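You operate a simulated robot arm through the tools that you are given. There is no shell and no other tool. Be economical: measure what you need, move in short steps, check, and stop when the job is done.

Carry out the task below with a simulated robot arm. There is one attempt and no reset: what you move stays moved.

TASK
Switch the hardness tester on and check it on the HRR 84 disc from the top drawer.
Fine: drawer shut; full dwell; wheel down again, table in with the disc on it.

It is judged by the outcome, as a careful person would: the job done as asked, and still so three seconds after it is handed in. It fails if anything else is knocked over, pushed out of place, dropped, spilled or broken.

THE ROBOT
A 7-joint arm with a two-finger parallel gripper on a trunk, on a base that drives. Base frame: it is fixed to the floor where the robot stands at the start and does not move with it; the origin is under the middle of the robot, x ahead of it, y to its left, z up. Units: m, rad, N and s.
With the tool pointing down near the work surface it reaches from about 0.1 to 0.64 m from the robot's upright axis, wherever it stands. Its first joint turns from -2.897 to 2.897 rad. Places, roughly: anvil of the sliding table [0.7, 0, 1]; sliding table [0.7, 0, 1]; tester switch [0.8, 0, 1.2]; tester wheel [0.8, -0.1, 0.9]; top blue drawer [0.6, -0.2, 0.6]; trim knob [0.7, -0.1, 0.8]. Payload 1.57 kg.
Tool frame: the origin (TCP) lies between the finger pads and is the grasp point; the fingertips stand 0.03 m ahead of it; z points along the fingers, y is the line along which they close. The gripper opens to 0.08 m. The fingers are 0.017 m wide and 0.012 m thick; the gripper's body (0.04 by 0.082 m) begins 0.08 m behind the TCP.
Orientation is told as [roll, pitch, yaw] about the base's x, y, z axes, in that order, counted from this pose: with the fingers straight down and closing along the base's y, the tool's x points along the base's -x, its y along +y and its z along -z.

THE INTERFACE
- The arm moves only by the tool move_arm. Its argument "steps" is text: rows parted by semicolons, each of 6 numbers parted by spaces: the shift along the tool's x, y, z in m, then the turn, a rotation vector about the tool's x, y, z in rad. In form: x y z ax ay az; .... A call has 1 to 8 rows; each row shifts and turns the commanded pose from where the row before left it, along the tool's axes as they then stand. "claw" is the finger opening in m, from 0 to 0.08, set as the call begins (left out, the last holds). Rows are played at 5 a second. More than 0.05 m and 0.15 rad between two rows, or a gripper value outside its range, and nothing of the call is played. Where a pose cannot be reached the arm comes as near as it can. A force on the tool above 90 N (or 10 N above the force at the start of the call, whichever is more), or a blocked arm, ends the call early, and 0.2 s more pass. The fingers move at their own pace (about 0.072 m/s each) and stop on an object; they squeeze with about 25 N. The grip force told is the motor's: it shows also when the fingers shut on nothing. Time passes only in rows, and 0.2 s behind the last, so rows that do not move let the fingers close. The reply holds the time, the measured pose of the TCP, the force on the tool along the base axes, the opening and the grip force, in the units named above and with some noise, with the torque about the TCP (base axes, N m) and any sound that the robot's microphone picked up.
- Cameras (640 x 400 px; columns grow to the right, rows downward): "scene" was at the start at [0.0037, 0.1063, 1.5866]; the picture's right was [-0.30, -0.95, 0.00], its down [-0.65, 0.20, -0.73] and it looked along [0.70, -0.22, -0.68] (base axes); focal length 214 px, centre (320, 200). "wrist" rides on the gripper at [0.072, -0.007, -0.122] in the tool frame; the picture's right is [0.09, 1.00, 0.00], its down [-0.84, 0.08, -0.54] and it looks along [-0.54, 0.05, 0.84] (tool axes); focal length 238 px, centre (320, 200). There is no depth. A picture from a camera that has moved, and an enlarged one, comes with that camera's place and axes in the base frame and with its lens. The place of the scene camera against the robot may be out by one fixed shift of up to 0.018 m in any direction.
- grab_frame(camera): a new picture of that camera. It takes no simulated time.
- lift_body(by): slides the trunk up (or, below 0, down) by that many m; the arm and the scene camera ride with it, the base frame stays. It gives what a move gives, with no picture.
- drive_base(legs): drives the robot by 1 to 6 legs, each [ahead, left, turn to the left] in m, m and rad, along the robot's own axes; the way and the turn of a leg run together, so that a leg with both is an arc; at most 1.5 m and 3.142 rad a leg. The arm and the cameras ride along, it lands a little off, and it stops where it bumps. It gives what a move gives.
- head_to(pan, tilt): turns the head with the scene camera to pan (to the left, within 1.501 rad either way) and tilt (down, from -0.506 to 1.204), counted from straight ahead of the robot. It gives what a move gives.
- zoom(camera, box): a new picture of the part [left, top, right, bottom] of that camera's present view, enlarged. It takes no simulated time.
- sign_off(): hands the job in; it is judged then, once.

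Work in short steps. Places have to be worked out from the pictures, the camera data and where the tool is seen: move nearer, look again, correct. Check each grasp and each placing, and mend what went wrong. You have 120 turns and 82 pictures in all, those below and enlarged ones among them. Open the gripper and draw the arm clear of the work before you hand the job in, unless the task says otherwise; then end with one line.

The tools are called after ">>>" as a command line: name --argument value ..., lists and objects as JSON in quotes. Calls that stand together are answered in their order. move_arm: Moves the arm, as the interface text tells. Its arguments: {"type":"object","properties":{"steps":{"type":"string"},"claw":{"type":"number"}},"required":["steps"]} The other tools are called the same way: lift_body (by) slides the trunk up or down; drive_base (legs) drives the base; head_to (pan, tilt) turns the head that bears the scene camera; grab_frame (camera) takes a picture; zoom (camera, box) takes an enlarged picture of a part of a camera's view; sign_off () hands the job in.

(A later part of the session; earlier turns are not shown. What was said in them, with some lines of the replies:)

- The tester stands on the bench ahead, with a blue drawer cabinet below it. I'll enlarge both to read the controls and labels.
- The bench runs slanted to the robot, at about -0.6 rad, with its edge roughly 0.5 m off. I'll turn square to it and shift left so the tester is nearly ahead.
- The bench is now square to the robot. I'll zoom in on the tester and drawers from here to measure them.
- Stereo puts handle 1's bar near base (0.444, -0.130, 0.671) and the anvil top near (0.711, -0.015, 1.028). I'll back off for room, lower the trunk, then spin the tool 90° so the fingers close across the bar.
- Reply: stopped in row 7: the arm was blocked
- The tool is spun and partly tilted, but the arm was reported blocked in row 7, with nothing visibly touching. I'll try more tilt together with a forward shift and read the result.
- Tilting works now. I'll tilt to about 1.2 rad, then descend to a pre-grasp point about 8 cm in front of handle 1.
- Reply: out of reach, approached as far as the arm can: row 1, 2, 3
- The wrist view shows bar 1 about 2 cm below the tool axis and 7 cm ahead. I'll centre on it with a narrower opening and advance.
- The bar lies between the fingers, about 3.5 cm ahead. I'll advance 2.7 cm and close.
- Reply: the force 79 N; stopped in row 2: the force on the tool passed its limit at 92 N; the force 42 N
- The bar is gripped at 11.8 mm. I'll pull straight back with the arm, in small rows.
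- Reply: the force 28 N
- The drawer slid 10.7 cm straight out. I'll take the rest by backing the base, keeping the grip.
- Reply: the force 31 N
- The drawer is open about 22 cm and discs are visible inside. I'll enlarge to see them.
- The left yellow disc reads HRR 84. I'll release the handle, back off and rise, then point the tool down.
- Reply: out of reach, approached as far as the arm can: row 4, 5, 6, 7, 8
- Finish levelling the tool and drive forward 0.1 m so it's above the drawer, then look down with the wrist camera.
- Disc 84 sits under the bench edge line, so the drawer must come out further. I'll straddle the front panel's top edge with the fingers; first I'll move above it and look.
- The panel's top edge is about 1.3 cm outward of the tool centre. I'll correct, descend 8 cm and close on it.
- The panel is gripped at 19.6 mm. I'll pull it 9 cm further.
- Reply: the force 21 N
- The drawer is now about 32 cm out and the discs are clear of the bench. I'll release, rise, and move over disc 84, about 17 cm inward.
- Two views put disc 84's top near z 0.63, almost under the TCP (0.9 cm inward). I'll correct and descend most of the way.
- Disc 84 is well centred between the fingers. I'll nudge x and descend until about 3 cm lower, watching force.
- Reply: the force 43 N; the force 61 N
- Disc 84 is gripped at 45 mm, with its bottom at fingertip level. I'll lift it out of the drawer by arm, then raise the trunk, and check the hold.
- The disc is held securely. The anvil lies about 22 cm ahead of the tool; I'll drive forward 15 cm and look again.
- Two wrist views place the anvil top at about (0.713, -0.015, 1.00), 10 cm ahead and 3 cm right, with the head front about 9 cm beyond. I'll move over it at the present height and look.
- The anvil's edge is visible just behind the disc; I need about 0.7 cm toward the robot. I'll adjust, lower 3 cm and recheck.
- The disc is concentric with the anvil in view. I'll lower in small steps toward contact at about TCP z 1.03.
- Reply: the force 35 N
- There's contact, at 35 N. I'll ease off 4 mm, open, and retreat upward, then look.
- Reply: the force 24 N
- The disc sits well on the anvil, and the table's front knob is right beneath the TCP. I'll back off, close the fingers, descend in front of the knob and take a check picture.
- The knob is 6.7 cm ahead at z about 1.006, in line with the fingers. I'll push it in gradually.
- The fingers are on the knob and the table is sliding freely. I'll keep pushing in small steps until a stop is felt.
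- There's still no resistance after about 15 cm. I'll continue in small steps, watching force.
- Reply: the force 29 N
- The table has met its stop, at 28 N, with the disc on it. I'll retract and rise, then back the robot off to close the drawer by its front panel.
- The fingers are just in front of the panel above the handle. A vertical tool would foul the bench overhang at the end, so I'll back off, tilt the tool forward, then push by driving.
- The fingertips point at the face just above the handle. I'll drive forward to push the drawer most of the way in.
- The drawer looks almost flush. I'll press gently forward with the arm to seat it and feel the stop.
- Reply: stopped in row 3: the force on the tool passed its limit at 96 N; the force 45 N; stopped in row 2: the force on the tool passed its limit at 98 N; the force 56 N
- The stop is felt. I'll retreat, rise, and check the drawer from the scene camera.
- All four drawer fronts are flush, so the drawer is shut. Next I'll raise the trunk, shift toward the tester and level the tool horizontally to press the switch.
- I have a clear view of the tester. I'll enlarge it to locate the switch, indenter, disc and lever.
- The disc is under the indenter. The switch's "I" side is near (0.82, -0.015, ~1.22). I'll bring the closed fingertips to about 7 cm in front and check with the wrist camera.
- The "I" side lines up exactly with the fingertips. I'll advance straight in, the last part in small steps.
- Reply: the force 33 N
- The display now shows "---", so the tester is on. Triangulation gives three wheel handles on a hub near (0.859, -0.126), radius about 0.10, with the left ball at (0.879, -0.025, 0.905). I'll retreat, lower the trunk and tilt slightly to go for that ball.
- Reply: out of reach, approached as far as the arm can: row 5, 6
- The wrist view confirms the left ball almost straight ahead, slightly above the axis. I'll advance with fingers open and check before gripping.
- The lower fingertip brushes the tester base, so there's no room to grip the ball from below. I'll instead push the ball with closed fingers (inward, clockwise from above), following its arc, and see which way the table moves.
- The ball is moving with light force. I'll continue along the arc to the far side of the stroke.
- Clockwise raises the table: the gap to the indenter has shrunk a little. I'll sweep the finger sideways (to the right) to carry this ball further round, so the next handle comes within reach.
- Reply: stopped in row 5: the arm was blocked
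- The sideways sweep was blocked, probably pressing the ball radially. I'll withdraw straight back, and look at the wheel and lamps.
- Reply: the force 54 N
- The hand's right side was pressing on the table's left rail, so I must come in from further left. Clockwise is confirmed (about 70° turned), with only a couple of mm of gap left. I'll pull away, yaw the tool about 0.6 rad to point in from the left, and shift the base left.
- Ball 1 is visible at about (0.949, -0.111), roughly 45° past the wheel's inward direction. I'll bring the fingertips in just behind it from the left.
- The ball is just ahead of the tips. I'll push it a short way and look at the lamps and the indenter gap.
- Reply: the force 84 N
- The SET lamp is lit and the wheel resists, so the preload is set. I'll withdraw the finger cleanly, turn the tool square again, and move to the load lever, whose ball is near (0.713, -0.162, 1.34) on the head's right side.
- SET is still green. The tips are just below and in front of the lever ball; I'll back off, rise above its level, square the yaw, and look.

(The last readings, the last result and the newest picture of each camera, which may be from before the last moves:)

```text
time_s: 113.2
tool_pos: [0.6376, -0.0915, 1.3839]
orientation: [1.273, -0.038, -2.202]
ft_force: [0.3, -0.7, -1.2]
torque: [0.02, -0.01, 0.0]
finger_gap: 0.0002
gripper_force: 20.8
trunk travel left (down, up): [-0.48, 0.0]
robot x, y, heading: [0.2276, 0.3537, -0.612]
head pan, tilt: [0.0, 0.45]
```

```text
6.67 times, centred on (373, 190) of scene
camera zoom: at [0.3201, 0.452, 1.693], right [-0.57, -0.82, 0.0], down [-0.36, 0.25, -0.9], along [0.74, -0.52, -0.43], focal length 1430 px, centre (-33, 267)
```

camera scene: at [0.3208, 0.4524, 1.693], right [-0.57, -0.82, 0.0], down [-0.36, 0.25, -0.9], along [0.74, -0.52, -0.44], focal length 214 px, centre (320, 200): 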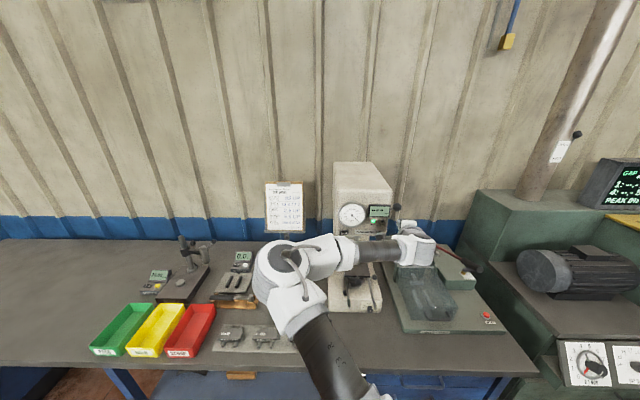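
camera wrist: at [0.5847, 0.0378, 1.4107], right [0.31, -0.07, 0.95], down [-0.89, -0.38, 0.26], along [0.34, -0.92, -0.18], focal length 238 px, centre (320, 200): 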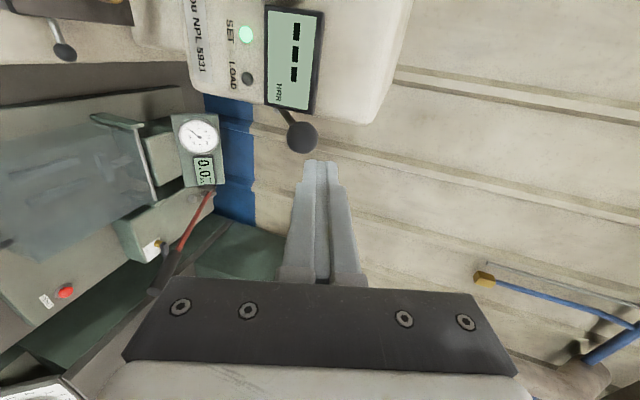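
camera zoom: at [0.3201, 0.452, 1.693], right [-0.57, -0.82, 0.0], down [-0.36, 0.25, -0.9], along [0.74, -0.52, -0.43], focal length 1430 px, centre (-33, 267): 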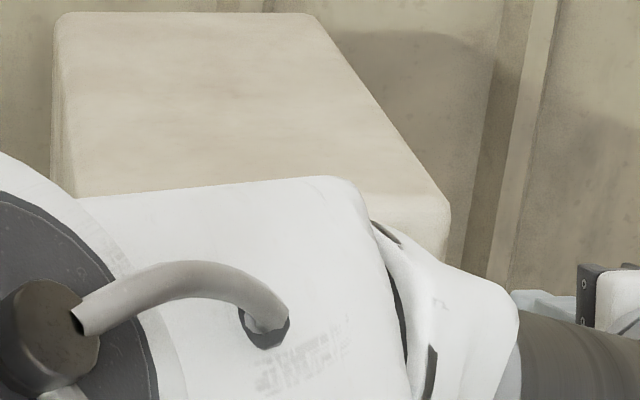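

SET is still lit, and the lever ball is located at about (0.715, -0.159, 1.337). I'll lay the closed fingers over the top of it and begin pressing down.

>>> move_arm --steps "-0.004 0.0135 0.044 0 0 0; -0.003 0.0135 0.044 0 0 0; 0 -0.0096 0.003 0 0 0; 0 -0.0096 0.003 0 0 0; 0 -0.0096 0.003 0 0 0"

>>> grab_frame --camera "wrist"

```text
time_s: 114.4
tool_pos: [0.7064, -0.1498, 1.3556]
orientation: [1.276, -0.038, -2.203]
ft_force: [-2.8, 1.6, 5.4]
torque: [-0.06, -0.02, -0.01]
finger_gap: 0.0
gripper_force: 20.8
trunk travel left (down, up): [-0.48, 0.0]
robot x, y, heading: [0.2283, 0.3522, -0.611]
head pan, tilt: [0.0, 0.45]
```

```text
15 pictures are left
camera wrist: at [0.6547, -0.0209, 1.3827], right [0.31, -0.07, 0.95], down [-0.89, -0.38, 0.26], along [0.34, -0.92, -0.18], focal length 238 px, centre (320, 200)
```

wrist: 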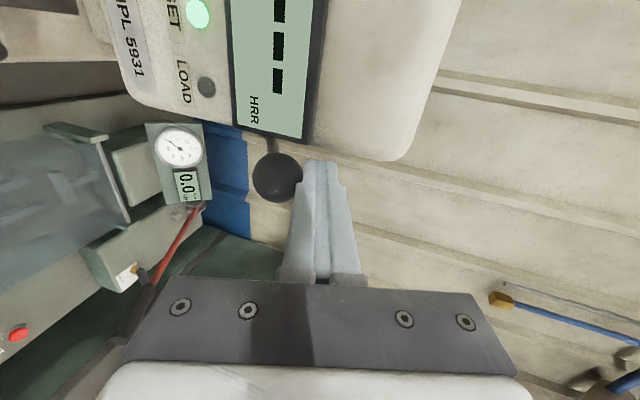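

The fingers rest on the ball at about 6 N, and the wrist camera sees the lamps and display. I'll press down 4 cm.

>>> move_arm --steps "0 -0.0096 0.003 0 0 0; 0 -0.0096 0.003 0 0 0; 0 -0.0096 0.003 0 0 0; 0 -0.0096 0.003 0 0 0"

>>> grab_frame --camera "wrist"

```text
time_s: 115.4
tool_pos: [0.708, -0.1523, 1.315]
orientation: [1.274, -0.039, -2.202]
ft_force: [0.2, -0.2, 0.5]
torque: [-0.01, 0.01, -0.01]
finger_gap: 0.0
gripper_force: 21.5
trunk travel left (down, up): [-0.48, 0.0]
robot x, y, heading: [0.228, 0.3525, -0.612]
head pan, tilt: [0.0, 0.45]
```

```text
14 pictures are left
camera wrist: at [0.6548, -0.0227, 1.3415], right [0.31, -0.07, 0.95], down [-0.89, -0.38, 0.26], along [0.34, -0.92, -0.18], focal length 238 px, centre (320, 200)
```

wrist: 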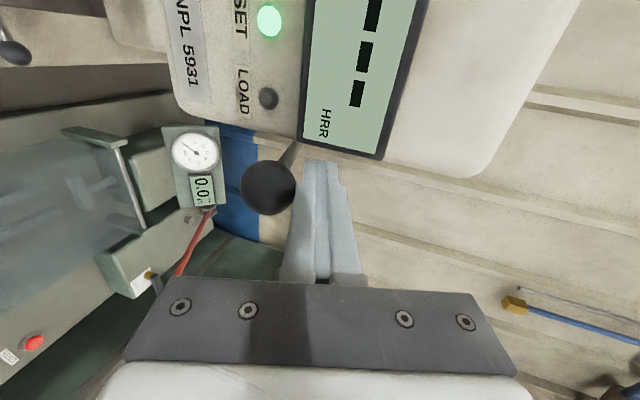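

The lever follows freely; no load lamp yet. I'll press on another 4 cm and read the force.

>>> move_arm --steps "0 -0.0096 0.003 0 0 0; 0 -0.0096 0.003 0 0 0; 0 -0.0096 0.003 0 0 0; 0 -0.0096 0.003 0 0 0"

>>> grab_frame --camera "wrist"

```text
time_s: 116.4
tool_pos: [0.7068, -0.1542, 1.2742]
orientation: [1.271, -0.037, -2.202]
ft_force: [-0.8, -0.7, 0.1]
torque: [0.01, 0.0, -0.01]
finger_gap: 0.0
gripper_force: 21.2
trunk travel left (down, up): [-0.48, 0.0]
robot x, y, heading: [0.225, 0.3561, -0.607]
head pan, tilt: [0.0, 0.45]
```

```text
13 pictures are left
camera wrist: at [0.654, -0.0259, 1.3011], right [0.31, -0.07, 0.95], down [-0.89, -0.37, 0.27], along [0.34, -0.92, -0.18], focal length 238 px, centre (320, 200)
```

wrist: 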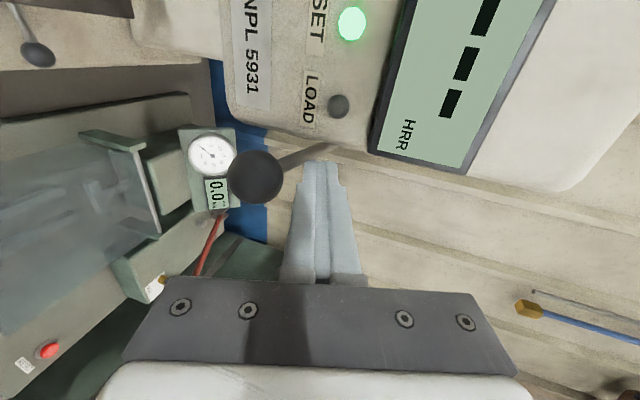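

The lever keeps going with almost no force and LOAD is still off. I'll continue 4 cm further.

>>> move_arm --steps "0 -0.0096 0.003 0 0 0; 0 -0.0096 0.003 0 0 0; 0 -0.0096 0.003 0 0 0; 0 -0.0096 0.003 0 0 0"

>>> grab_frame --camera "wrist"

```text
time_s: 117.4
tool_pos: [0.7054, -0.1543, 1.2418]
orientation: [1.289, -0.036, -2.201]
ft_force: [-0.1, 0.9, 20.2]
torque: [-0.25, -0.45, 0.02]
finger_gap: 0.0
gripper_force: 21.0
trunk travel left (down, up): [-0.48, 0.0]
robot x, y, heading: [0.2257, 0.3512, -0.612]
head pan, tilt: [0.0, 0.45]
```

```text
12 pictures are left
camera wrist: at [0.653, -0.0254, 1.2666], right [0.3, -0.06, 0.95], down [-0.89, -0.37, 0.26], along [0.34, -0.93, -0.17], focal length 238 px, centre (320, 200)
```

wrist: 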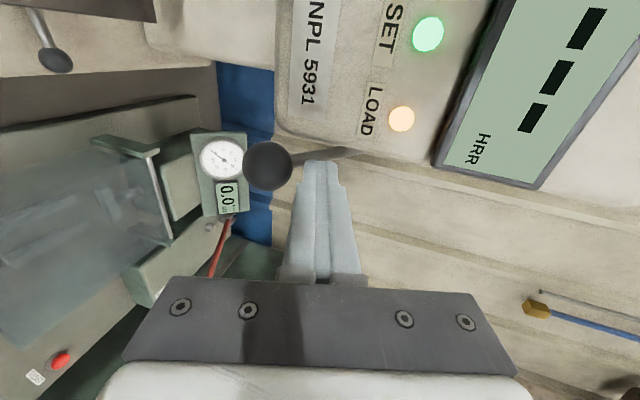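

The LOAD lamp is lit and the lever is at its stop. I'll hold still for the dwell, several seconds, then read the display.

>>> move_arm --steps "0 0 0 0 0 0; 0 0 0 0 0 0; 0 0 0 0 0 0; 0 0 0 0 0 0; 0 0 0 0 0 0; 0 0 0 0 0 0; 0 0 0 0 0 0; 0 0 0 0 0 0"

>>> move_arm --steps "0 0 0 0 0 0; 0 0 0 0 0 0; 0 0 0 0 0 0; 0 0 0 0 0 0; 0 0 0 0 0 0; 0 0 0 0 0 0; 0 0 0 0 0 0; 0 0 0 0 0 0"

>>> move_arm --steps "0 0 0 0 0 0; 0 0 0 0 0 0; 0 0 0 0 0 0; 0 0 0 0 0 0; 0 0 0 0 0 0; 0 0 0 0 0 0; 0 0 0 0 0 0; 0 0 0 0 0 0"

>>> grab_frame --camera "wrist"

```text
time_s: 119.2
tool_pos: [0.7058, -0.1528, 1.2411]
orientation: [1.285, -0.036, -2.202]
ft_force: [-1.9, -1.0, 32.8]
torque: [-0.4, -0.7, -0.05]
finger_gap: 0.0
gripper_force: 21.2
trunk travel left (down, up): [-0.48, 0.0]
robot x, y, heading: [0.2269, 0.3534, -0.611]
head pan, tilt: [0.0, 0.45]
```

```text
time_s: 121.0
tool_pos: [0.7049, -0.153, 1.2397]
orientation: [1.281, -0.037, -2.199]
ft_force: [-5.8, 3.4, 32.0]
torque: [-0.33, -0.61, 0.02]
finger_gap: 0.0002
gripper_force: 21.6
trunk travel left (down, up): [-0.48, 0.0]
robot x, y, heading: [0.2248, 0.354, -0.609]
head pan, tilt: [0.0, 0.45]
```

```text
time_s: 122.8
tool_pos: [0.7037, -0.1524, 1.2387]
orientation: [1.281, -0.037, -2.201]
ft_force: [-9.4, 7.8, 30.3]
torque: [-0.23, -0.49, 0.01]
finger_gap: 0.0001
gripper_force: 21.1
trunk travel left (down, up): [-0.48, 0.0]
robot x, y, heading: [0.2242, 0.3558, -0.609]
head pan, tilt: [0.0, 0.45]
```

```text
11 pictures are left
camera wrist: at [0.651, -0.0232, 1.265], right [0.3, -0.06, 0.95], down [-0.89, -0.38, 0.26], along [0.34, -0.92, -0.17], focal length 238 px, centre (320, 200)
```

wrist: 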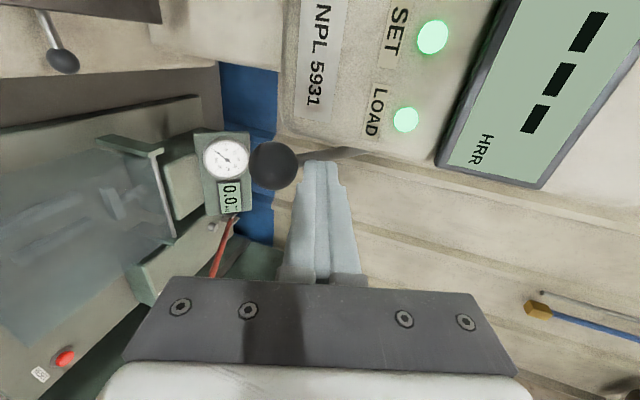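

LOAD has turned green, so the full dwell is done. I'll ease off, go in under the lever ball, and lift it back up.

>>> move_arm --steps "0 0.0096 -0.003 0 0 0; 0 -0.01 -0.0335 0 0 0; 0 -0.01 -0.0335 0 0 0; 0 -0.044 0.013 0 0 0; 0 -0.044 0.013 0 0 0; 0 0.01 0.0335 0 0 0; 0 0.011 0.0365 0 0 0"

>>> move_arm --steps "0 0.0192 -0.006 0 0 0; 0 0.0192 -0.006 0 0 0; 0 0.0192 -0.006 0 0 0; 0 0.0192 -0.006 0 0 0; 0 0.0192 -0.006 0 0 0; 0 0.0192 -0.006 0 0 0"

>>> grab_frame --camera "wrist"

```text
time_s: 124.4
tool_pos: [0.7059, -0.1599, 1.1542]
orientation: [1.274, -0.038, -2.198]
ft_force: [0.2, 0.0, 0.0]
torque: [0.01, -0.03, 0.03]
finger_gap: 0.0002
gripper_force: 21.6
trunk travel left (down, up): [-0.48, 0.0]
robot x, y, heading: [0.2286, 0.3528, -0.609]
head pan, tilt: [0.0, 0.45]
```

```text
time_s: 125.2
tool_pos: [0.7002, -0.153, 1.1991]
orientation: [1.231, -0.039, -2.209]
ft_force: [0.5, -1.1, -1.0]
torque: [-0.02, -0.04, 0.01]
finger_gap: 0.0001
gripper_force: 20.9
trunk travel left (down, up): [-0.48, 0.0]
robot x, y, heading: [0.2241, 0.3541, -0.617]
head pan, tilt: [0.0, 0.45]
stopped in row 4: the force on the tool passed its limit at 97 N (the readings are from after the stop); the commanded pose is now the measured one
```

```text
10 pictures are left
camera wrist: at [0.6486, -0.0247, 1.2304], right [0.34, -0.09, 0.93], down [-0.88, -0.37, 0.29], along [0.32, -0.92, -0.21], focal length 238 px, centre (320, 200)
```

wrist: 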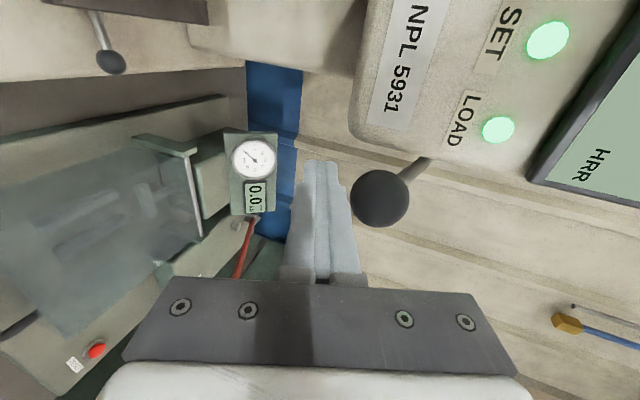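

The lever rose partway, then a force spike stopped the call. I'll continue lifting in smaller steps, checking force.

>>> move_arm --steps "0 0.0094 -0.0033 0 0 0; 0 0.0094 -0.0033 0 0 0; 0 0.0094 -0.0033 0 0 0"

```text
time_s: 126.0
tool_pos: [0.6982, -0.1515, 1.2291]
orientation: [1.236, -0.04, -2.211]
ft_force: [-0.8, -0.6, -1.0]
torque: [0.01, -0.03, 0.01]
finger_gap: 0.0003
gripper_force: 21.6
trunk travel left (down, up): [-0.48, 0.0]
robot x, y, heading: [0.2269, 0.3538, -0.612]
head pan, tilt: [0.0, 0.45]
```

It's moving up freely again. I'll continue lifting toward the lever's original height.

>>> move_arm --steps "0 0.0094 -0.0033 0 0 0; 0 0.0094 -0.0033 0 0 0; 0 0.0094 -0.0033 0 0 0; 0 0.0094 -0.0033 0 0 0; 0 0.0094 -0.0033 0 0 0; 0 0.0094 -0.0033 0 0 0; 0 0.0094 -0.0033 0 0 0"

>>> grab_frame --camera "wrist"

```text
time_s: 127.7
tool_pos: [0.6996, -0.1486, 1.3003]
orientation: [1.235, -0.04, -2.21]
ft_force: [0.5, -0.6, 0.2]
torque: [0.02, 0.02, -0.01]
finger_gap: 0.0
gripper_force: 21.4
trunk travel left (down, up): [-0.48, 0.0]
robot x, y, heading: [0.2245, 0.3532, -0.614]
head pan, tilt: [0.0, 0.45]
```

```text
9 pictures are left
camera wrist: at [0.6492, -0.0209, 1.3313], right [0.34, -0.09, 0.94], down [-0.88, -0.37, 0.28], along [0.32, -0.92, -0.21], focal length 238 px, centre (320, 200)
```

wrist: 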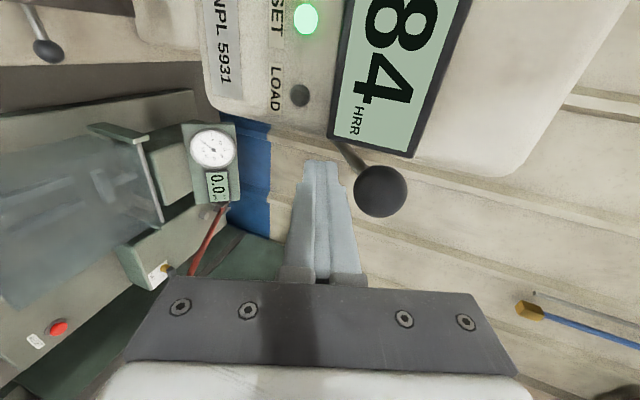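

The display reads 84 HRR and LOAD has gone out, so the check is good and no trim is needed. Next I'll bring the wheel down again by turning it counter-clockwise with the right-hand ball. I'll withdraw and lower the trunk.

>>> move_arm --steps "0 -0.0094 0.0033 0 0 0; 0 -0.0132 -0.0378 0 0 0; 0 -0.0132 -0.0378 0 0 0; 0 -0.0132 -0.0378 0 0 0; 0 -0.0132 -0.0378 0 0 0; -0.01 0 0 0 0.118 -0.041; -0.01 0 0 0 0.118 -0.041"

>>> lift_body --by -0.35

>>> grab_frame --camera "wrist"

```text
time_s: 129.2
tool_pos: [0.561, -0.0702, 1.2896]
orientation: [1.223, -0.036, -1.957]
ft_force: [-1.2, 1.6, 1.2]
torque: [-0.03, 0.02, -0.02]
finger_gap: 0.0
gripper_force: 21.3
trunk travel left (down, up): [-0.48, 0.0]
robot x, y, heading: [0.2277, 0.3563, -0.612]
head pan, tilt: [0.0, 0.45]
```

```text
time_s: 132.7
tool_pos: [0.5605, -0.0711, 0.9397]
orientation: [1.225, -0.037, -1.959]
ft_force: [-0.8, -0.3, -1.2]
torque: [0.04, -0.01, -0.07]
finger_gap: 0.0
gripper_force: 20.9
trunk travel left (down, up): [-0.13, 0.35]
robot x, y, heading: [0.2239, 0.3525, -0.612]
head pan, tilt: [0.0, 0.45]
```

```text
8 pictures are left
camera wrist: at [0.4794, 0.0415, 0.9731], right [0.36, -0.01, 0.93], down [-0.76, -0.58, 0.29], along [0.54, -0.81, -0.22], focal length 238 px, centre (320, 200)
```

wrist: 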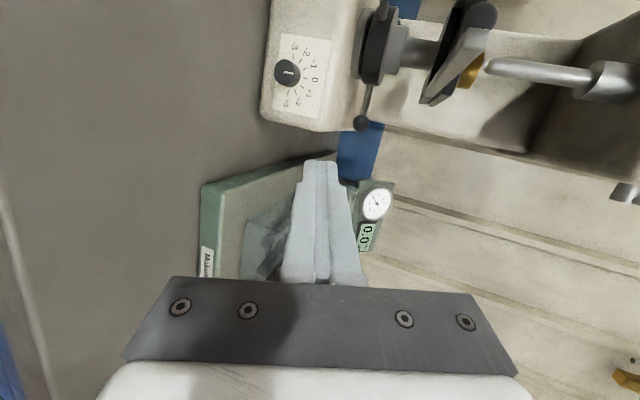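

The right-hand ball is near N 0.775 on my bench axes, about 23 cm ahead and a little to the right of the finger line. I'll advance to just behind it and check.

>>> move_arm --steps "-0.006 0.0118 0.043 0 0 0; -0.006 0.0118 0.043 0 0 0; -0.006 0.0118 0.043 0 0 0; -0.006 0.0118 0.043 0 0 0; -0.006 0.012 0.045 0 0 0"

>>> grab_frame --camera "wrist"

```text
time_s: 133.9
tool_pos: [0.7542, -0.1824, 0.9217]
orientation: [1.224, -0.037, -1.96]
ft_force: [1.4, 0.2, 0.8]
torque: [-0.01, 0.02, -0.01]
finger_gap: 0.0
gripper_force: 21.9
trunk travel left (down, up): [-0.13, 0.35]
robot x, y, heading: [0.2241, 0.3565, -0.612]
head pan, tilt: [0.0, 0.45]
```

```text
7 pictures are left
camera wrist: at [0.674, -0.07, 0.9551], right [0.36, -0.01, 0.93], down [-0.76, -0.58, 0.29], along [0.54, -0.81, -0.22], focal length 238 px, centre (320, 200)
```

wrist: 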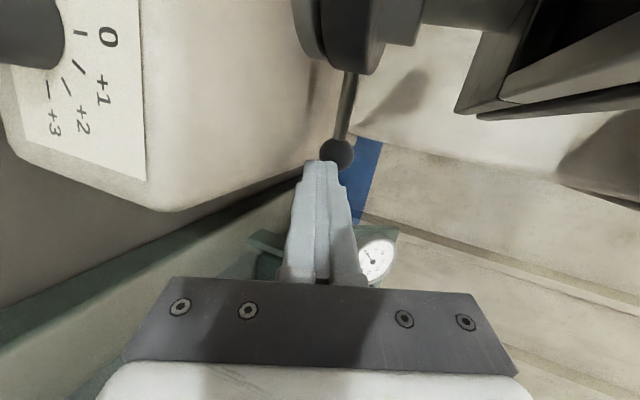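

The ball is just ahead, about 1 cm above the finger axis. I'll raise slightly and push it inward along its arc.

>>> move_arm --steps "0.003 0.008 0.002 0 0 0; 0 0.0055 0.0152 0 0 0; 0 0.0055 0.0152 0 0 0; 0 0.0055 0.0152 0 0 0; 0.004 0.0034 0.0094 0 0 0; 0.006 0.0034 0.0094 0 0 0; 0.006 0.0034 0.0094 0 0 0; 0.006 0.0027 0.0075 0 0 0"

>>> grab_frame --camera "wrist"

```text
time_s: 135.7
tool_pos: [0.8503, -0.1945, 0.9302]
orientation: [1.225, -0.038, -1.96]
ft_force: [-1.3, -0.4, -0.1]
torque: [-0.04, -0.01, -0.03]
finger_gap: 0.0002
gripper_force: 21.3
trunk travel left (down, up): [-0.13, 0.35]
robot x, y, heading: [0.2294, 0.352, -0.612]
head pan, tilt: [0.0, 0.45]
```

```text
6 pictures are left
camera wrist: at [0.769, -0.0826, 0.9623], right [0.36, -0.01, 0.93], down [-0.76, -0.58, 0.29], along [0.54, -0.81, -0.22], focal length 238 px, centre (320, 200)
```

wrist: 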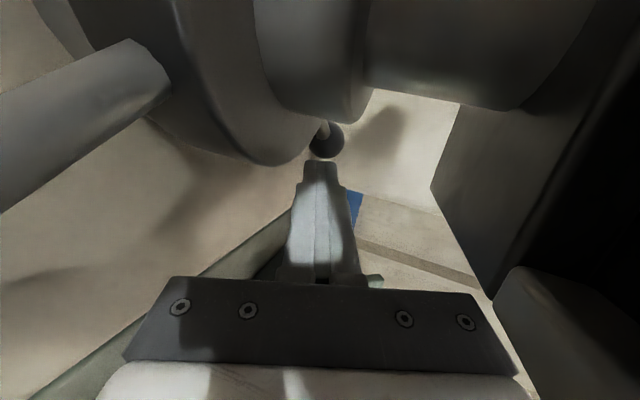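

The ball has gone about 55° back round, with no resistance. I'll yaw the tool so the hand stays clear of the right rail, and push the ball the remaining way.

>>> move_arm --steps "0 0 0 0 0.118 -0.041; 0 0 0 0 0.118 -0.041; 0.0025 0.0027 0.0075 0 0 0; 0.0025 0.0027 0.0075 0 0 0; 0.003 0.0027 0.0075 0 0 0; 0.004 0.001 0.003 0 0 0"

>>> grab_frame --camera "wrist"

```text
time_s: 137.1
tool_pos: [0.8768, -0.1884, 0.9308]
orientation: [1.217, -0.034, -1.709]
ft_force: [0.9, -2.0, -0.3]
torque: [-0.02, -0.04, -0.07]
finger_gap: 0.0
gripper_force: 20.8
trunk travel left (down, up): [-0.13, 0.35]
robot x, y, heading: [0.2233, 0.3556, -0.614]
head pan, tilt: [0.0, 0.45]
```

```text
5 pictures are left
camera wrist: at [0.7722, -0.0988, 0.9631], right [0.36, 0.07, 0.93], down [-0.59, -0.75, 0.29], along [0.72, -0.65, -0.23], focal length 238 px, centre (320, 200)
```

wrist: 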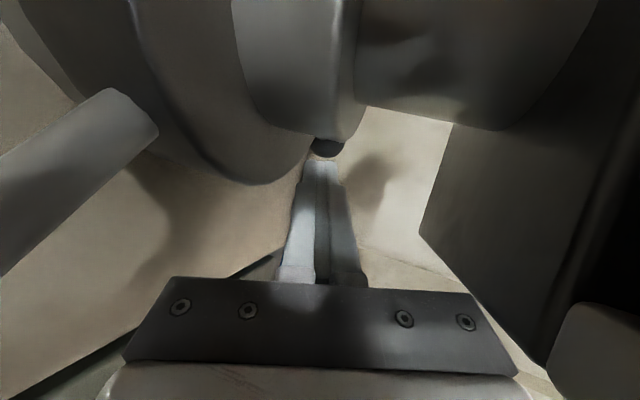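

The ball is nearly back to where it started, with about 78° of the roughly 90° undone. A last small push, then I'll withdraw along the tool axis, veering right of the front handle.

>>> move_arm --steps "0.004 0.0015 0.004 0 0 0; 0.004 0.0015 0.004 0 0 0; -0.002 -0.003 -0.012 0 0 0; -0.004 -0.01 -0.03 0 0 0; -0.004 -0.012 -0.035 0 0 0; -0.002 -0.014 -0.04 0 0 0; 0 -0.015 -0.042 0 0 0; 0 -0.015 -0.042 0 0 0"

>>> grab_frame --camera "wrist"

```text
time_s: 138.2
tool_pos: [0.8461, -0.1589, 0.9296]
orientation: [1.217, -0.023, -1.69]
ft_force: [20.8, 2.8, -9.2]
torque: [-2.06, 0.39, -5.28]
finger_gap: 0.0
gripper_force: 21.5
trunk travel left (down, up): [-0.13, 0.35]
robot x, y, heading: [0.2279, 0.3557, -0.609]
head pan, tilt: [0.0, 0.45]
stopped in row 5: the force on the tool passed its limit at 111 N (the readings are from after the stop); the commanded pose is now the measured one
```

```text
4 pictures are left
camera wrist: at [0.7392, -0.0743, 0.9644], right [0.36, 0.07, 0.93], down [-0.58, -0.77, 0.28], along [0.74, -0.64, -0.23], focal length 238 px, centre (320, 200)
```

wrist: 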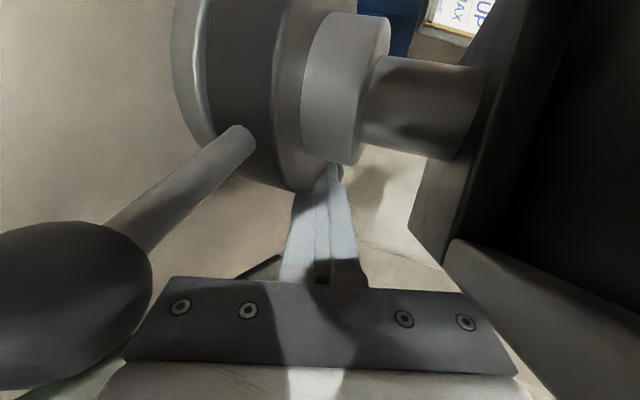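

Something on the hand's left-lower side, the front handle ball, catches as I withdraw. I'll shift the hand right and up to clear it before pulling back.

>>> move_arm --steps "-0.008 0.001 0.004 0 0 0; -0.012 0 0 0 0 0; -0.015 0 0 0 0 0; -0.005 0.014 -0.005 0 0 0; 0 0.014 -0.005 0 0 0"

>>> move_arm --steps "-0.005 0 -0.012 0 0 0; -0.005 -0.004 -0.02 0 0 0; -0.004 -0.006 -0.025 0 0 0"

```text
time_s: 139.4
tool_pos: [0.8422, -0.2006, 0.963]
orientation: [1.223, -0.025, -1.687]
ft_force: [0.0, 0.1, -0.2]
torque: [-0.01, 0.01, 0.0]
finger_gap: 0.0002
gripper_force: 21.0
trunk travel left (down, up): [-0.13, 0.35]
robot x, y, heading: [0.228, 0.3586, -0.605]
head pan, tilt: [0.0, 0.45]
```

```text
time_s: 140.2
tool_pos: [0.7849, -0.2069, 0.9737]
orientation: [1.222, -0.024, -1.687]
ft_force: [0.9, 0.1, -0.9]
torque: [-0.02, -0.02, 0.0]
finger_gap: 0.0001
gripper_force: 21.2
trunk travel left (down, up): [-0.13, 0.35]
robot x, y, heading: [0.2287, 0.3546, -0.609]
head pan, tilt: [0.0, 0.45]
```

That freed it, with zero force. I'll withdraw fully, then look at the tester with the scene camera.

>>> move_arm --steps "-0.002 -0.006 -0.035 0 0 0; 0 -0.006 -0.04 0 0 0; 0 -0.006 -0.04 0 0 0; 0 0 -0.04 0 0 0; 0 0 -0.03 0 -0.118 0.041; 0 0 0 0 -0.118 0.041; 0 0 0 0 -0.118 0.041"

>>> drive_base --legs '[[-0.1, 0, 0], [0, 0.1, 0]]'

>>> zoom --camera "scene" --box '[260, 60, 452, 180]'

```text
time_s: 141.8
tool_pos: [0.6057, -0.1874, 1.0199]
orientation: [1.23, -0.026, -2.064]
ft_force: [0.0, 0.2, -0.4]
torque: [-0.02, 0.02, 0.02]
finger_gap: 0.0
gripper_force: 21.6
trunk travel left (down, up): [-0.13, 0.35]
robot x, y, heading: [0.2273, 0.3553, -0.609]
head pan, tilt: [0.0, 0.45]
```

```text
time_s: 144.1
tool_pos: [0.5807, -0.0481, 1.0189]
orientation: [1.231, -0.028, -2.063]
ft_force: [-0.5, -0.4, -0.2]
torque: [-0.01, 0.03, 0.02]
finger_gap: 0.0002
gripper_force: 21.0
trunk travel left (down, up): [-0.13, 0.35]
robot x, y, heading: [0.2042, 0.4927, -0.609]
head pan, tilt: [0.0, 0.45]
```

```text
3.33 times, centred on (356, 120) of scene
camera zoom: at [0.2951, 0.5924, 1.343], right [-0.57, -0.82, 0.0], down [-0.36, 0.25, -0.9], along [0.74, -0.51, -0.44], focal length 715 px, centre (200, 467)
```

zoom: 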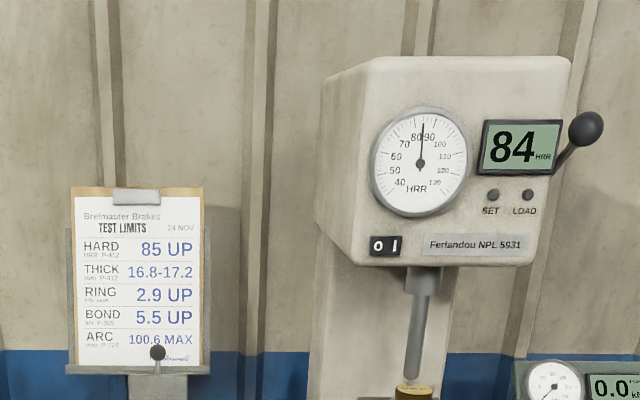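

SET is out, the display shows 84, and the lever is up, with a clear gap over the disc. I'll check the table and wheel handles in one more view.

>>> zoom --camera "scene" --box '[290, 155, 418, 235]'

```text
5.00 times, centred on (354, 195) of scene
camera zoom: at [0.2951, 0.5924, 1.343], right [-0.57, -0.82, 0.0], down [-0.36, 0.25, -0.9], along [0.74, -0.51, -0.44], focal length 1072 px, centre (150, 225)
```

zoom: 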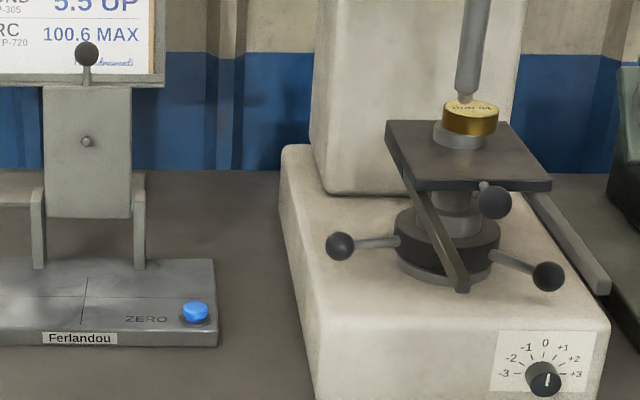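

The disc is on the table, the table is in, and SET is out, but the handles stand about 11° short of their starting angle. I'll nudge the left ball a little further counter-clockwise from behind, coming in from the open left side. First I'll retreat and yaw the tool.

>>> move_arm --steps "0 0 -0.045 0 0 0; 0 0 0 0 -0.133 0.047; 0 0 0 0 -0.133 0.047; 0 0 0 0 -0.133 0.047; 0 0 0 0 -0.133 0.047; 0 0 0 0 -0.133 0.047; 0 0 0 0 -0.133 0.047; 0 0 0 0 -0.133 0.047"

>>> drive_base --legs '[[0, 0.26, 0], [0.1, 0, 0]]'

```text
time_s: 145.9
tool_pos: [0.5423, -0.0284, 1.0352]
orientation: [1.258, -0.014, -3.051]
ft_force: [1.1, -0.5, -0.2]
torque: [-0.02, 0.01, 0.05]
finger_gap: 0.0
gripper_force: 21.7
trunk travel left (down, up): [-0.13, 0.35]
robot x, y, heading: [0.1974, 0.4948, -0.608]
head pan, tilt: [0.0, 0.45]
```

```text
time_s: 149.4
tool_pos: [0.7749, 0.1256, 1.036]
orientation: [1.255, -0.016, -3.05]
ft_force: [0.2, -0.5, 0.5]
torque: [-0.01, -0.03, 0.0]
finger_gap: 0.0001
gripper_force: 21.1
trunk travel left (down, up): [-0.13, 0.35]
robot x, y, heading: [0.4357, 0.6468, -0.607]
head pan, tilt: [0.0, 0.45]
```

The tool is at the left of the tester. I'll move over, descend to handle height, and check before sliding in behind the left ball.

>>> move_arm --steps "0.0351 0.003 0.0092 0 0 0; 0.0351 0.003 0.0092 0 0 0; 0.0351 0.003 0.0092 0 0 0; 0.0351 0.003 0.0092 0 0 0; 0 -0.0357 0.0117 0 0 0; 0 -0.0357 0.0117 0 0 0; 0 -0.0357 0.0117 0 0 0; 0 0.0093 0.0285 0 0 0"

>>> grab_frame --camera "wrist"

```text
time_s: 151.2
tool_pos: [0.9195, 0.0717, 0.9215]
orientation: [1.255, -0.014, -3.051]
ft_force: [-0.3, -0.5, 0.0]
torque: [0.02, -0.01, 0.0]
finger_gap: 0.0001
gripper_force: 21.7
trunk travel left (down, up): [-0.13, 0.35]
robot x, y, heading: [0.4349, 0.6433, -0.61]
head pan, tilt: [0.0, 0.45]
```

```text
1 pictures are left
camera wrist: at [0.9805, 0.1955, 0.9524], right [0.13, -0.3, 0.94], down [-0.87, 0.41, 0.25], along [-0.47, -0.86, -0.21], focal length 238 px, centre (320, 200)
```

wrist: 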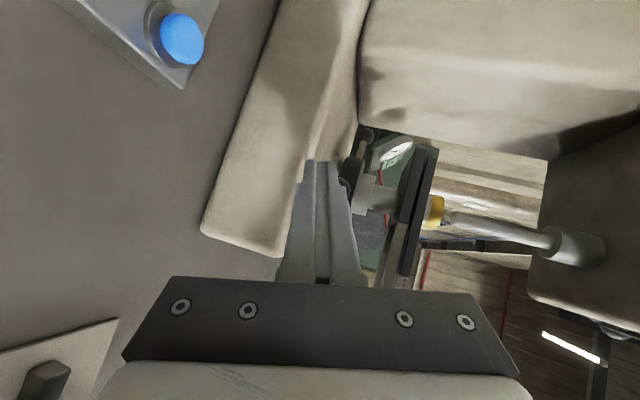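

The left ball is hidden behind the finger, as expected from its computed place, 3 cm to the front side of the finger line. I'll slide in behind it, then sweep toward the front by about 4 cm.

>>> move_arm --steps "0 0.0093 0.0285 0 0 0; 0 0.0093 0.0285 0 0 0; 0 0.0093 0.0285 0 0 0; -0.008 0 0 0 0 0; -0.008 0 0 0 0 0"

>>> move_arm --steps "-0.007 0 0 0 0 0; -0.007 0 0 0 0 0; -0.007 0 0 0 0 0; -0.006 0 0 0 0 0"

```text
time_s: 152.4
tool_pos: [0.9111, -0.0207, 0.9197]
orientation: [1.254, -0.016, -3.05]
ft_force: [0.4, -0.3, -0.9]
torque: [-0.02, 0.04, -0.02]
finger_gap: 0.0
gripper_force: 21.1
trunk travel left (down, up): [-0.13, 0.35]
robot x, y, heading: [0.4321, 0.6443, -0.601]
head pan, tilt: [0.0, 0.45]
```

```text
time_s: 153.4
tool_pos: [0.8871, -0.0232, 0.9204]
orientation: [1.255, -0.012, -3.048]
ft_force: [9.7, -4.1, 0.5]
torque: [0.0, -0.04, -0.13]
finger_gap: 0.0002
gripper_force: 21.3
trunk travel left (down, up): [-0.13, 0.35]
robot x, y, heading: [0.4336, 0.645, -0.603]
head pan, tilt: [0.0, 0.45]
```

The force is about 10 N, and geometry puts the ball near 120°, at or past its starting angle. One more small push to feel whether it's at the lower stop.

>>> move_arm --steps "-0.005 0 0 0 0 0; -0.004 0 0 0 0 0"

```text
time_s: 154.0
tool_pos: [0.8855, -0.0213, 0.921]
orientation: [1.256, -0.012, -3.035]
ft_force: [46.1, -17.3, 4.3]
torque: [-0.02, -0.15, -0.58]
finger_gap: 0.0
gripper_force: 20.5
trunk travel left (down, up): [-0.13, 0.35]
robot x, y, heading: [0.43, 0.6461, -0.6]
head pan, tilt: [0.0, 0.45]
```

That's a firm stop, 49 N with no motion, so the wheel is fully down. I'll release sideways, withdraw to the left-front, and rise clear.

>>> move_arm --steps "0.01 0 0 0 0 0; 0.015 0 0 0 0 0; 0 -0.0093 -0.0285 0 0 0; 0 -0.0124 -0.038 0 0 0; 0 -0.0124 -0.038 0 0 0; 0 -0.0124 -0.038 0 0 0; 0 0.04 -0.013 0 0 0; 0 0.04 -0.013 0 0 0"

>>> move_arm --steps "0 0.04 -0.02 0 0 0; -0.02 0 -0.03 0 0 0; -0.03 0 -0.02 0 0 0; -0.03 0 0 0 0 0; 0 0 0 0 0 0" --claw 0.06

>>> drive_base --legs '[[-0.25, 0, 0]]'

>>> grab_frame --camera "scene"

```text
time_s: 155.8
tool_pos: [0.8892, 0.1264, 1.005]
orientation: [1.255, -0.017, -3.05]
ft_force: [-0.7, 0.7, -0.2]
torque: [-0.04, 0.0, -0.02]
finger_gap: 0.0001
gripper_force: 20.9
trunk travel left (down, up): [-0.13, 0.35]
robot x, y, heading: [0.4362, 0.644, -0.608]
head pan, tilt: [0.0, 0.45]
```

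```text
time_s: 157.0
tool_pos: [0.8041, 0.1728, 1.0668]
orientation: [1.255, -0.014, -3.051]
ft_force: [0.4, -0.6, -0.1]
torque: [0.02, 0.04, -0.01]
finger_gap: 0.06
gripper_force: 0.1
trunk travel left (down, up): [-0.13, 0.35]
robot x, y, heading: [0.4337, 0.6499, -0.608]
head pan, tilt: [0.0, 0.45]
```

```text
time_s: 159.2
tool_pos: [0.6015, 0.3163, 1.0661]
orientation: [1.255, -0.015, -3.048]
ft_force: [0.2, -0.5, 0.6]
torque: [0.02, -0.04, -0.01]
finger_gap: 0.0602
gripper_force: 0.1
trunk travel left (down, up): [-0.13, 0.35]
robot x, y, heading: [0.2268, 0.7899, -0.603]
head pan, tilt: [0.0, 0.45]
```

```text
0 pictures are left
camera scene: at [0.3218, 0.8891, 1.343], right [-0.57, -0.82, 0.0], down [-0.36, 0.25, -0.9], along [0.74, -0.51, -0.44], focal length 214 px, centre (320, 200)
```

scene: 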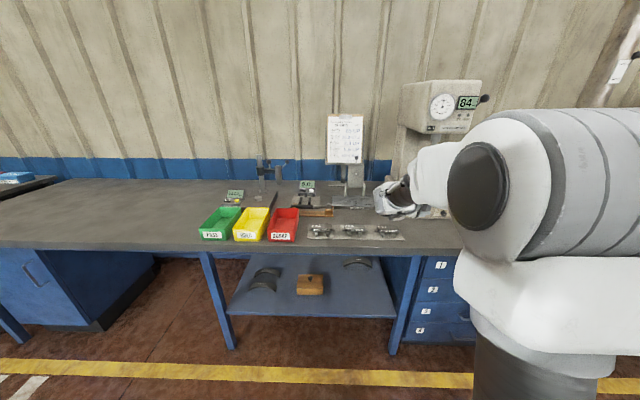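

The tester still shows 84, the drawer fronts are flush, everything else on the bench stands as before, and the arm is clear with the gripper open. I'm handing in.

>>> sign_off

```text
The job is handed in.
```

The tester is switched on and read 84 on the HRR 84 disc after the full dwell. The wheel is down to its stop, the table is in with the disc on it, and the drawer is shut.
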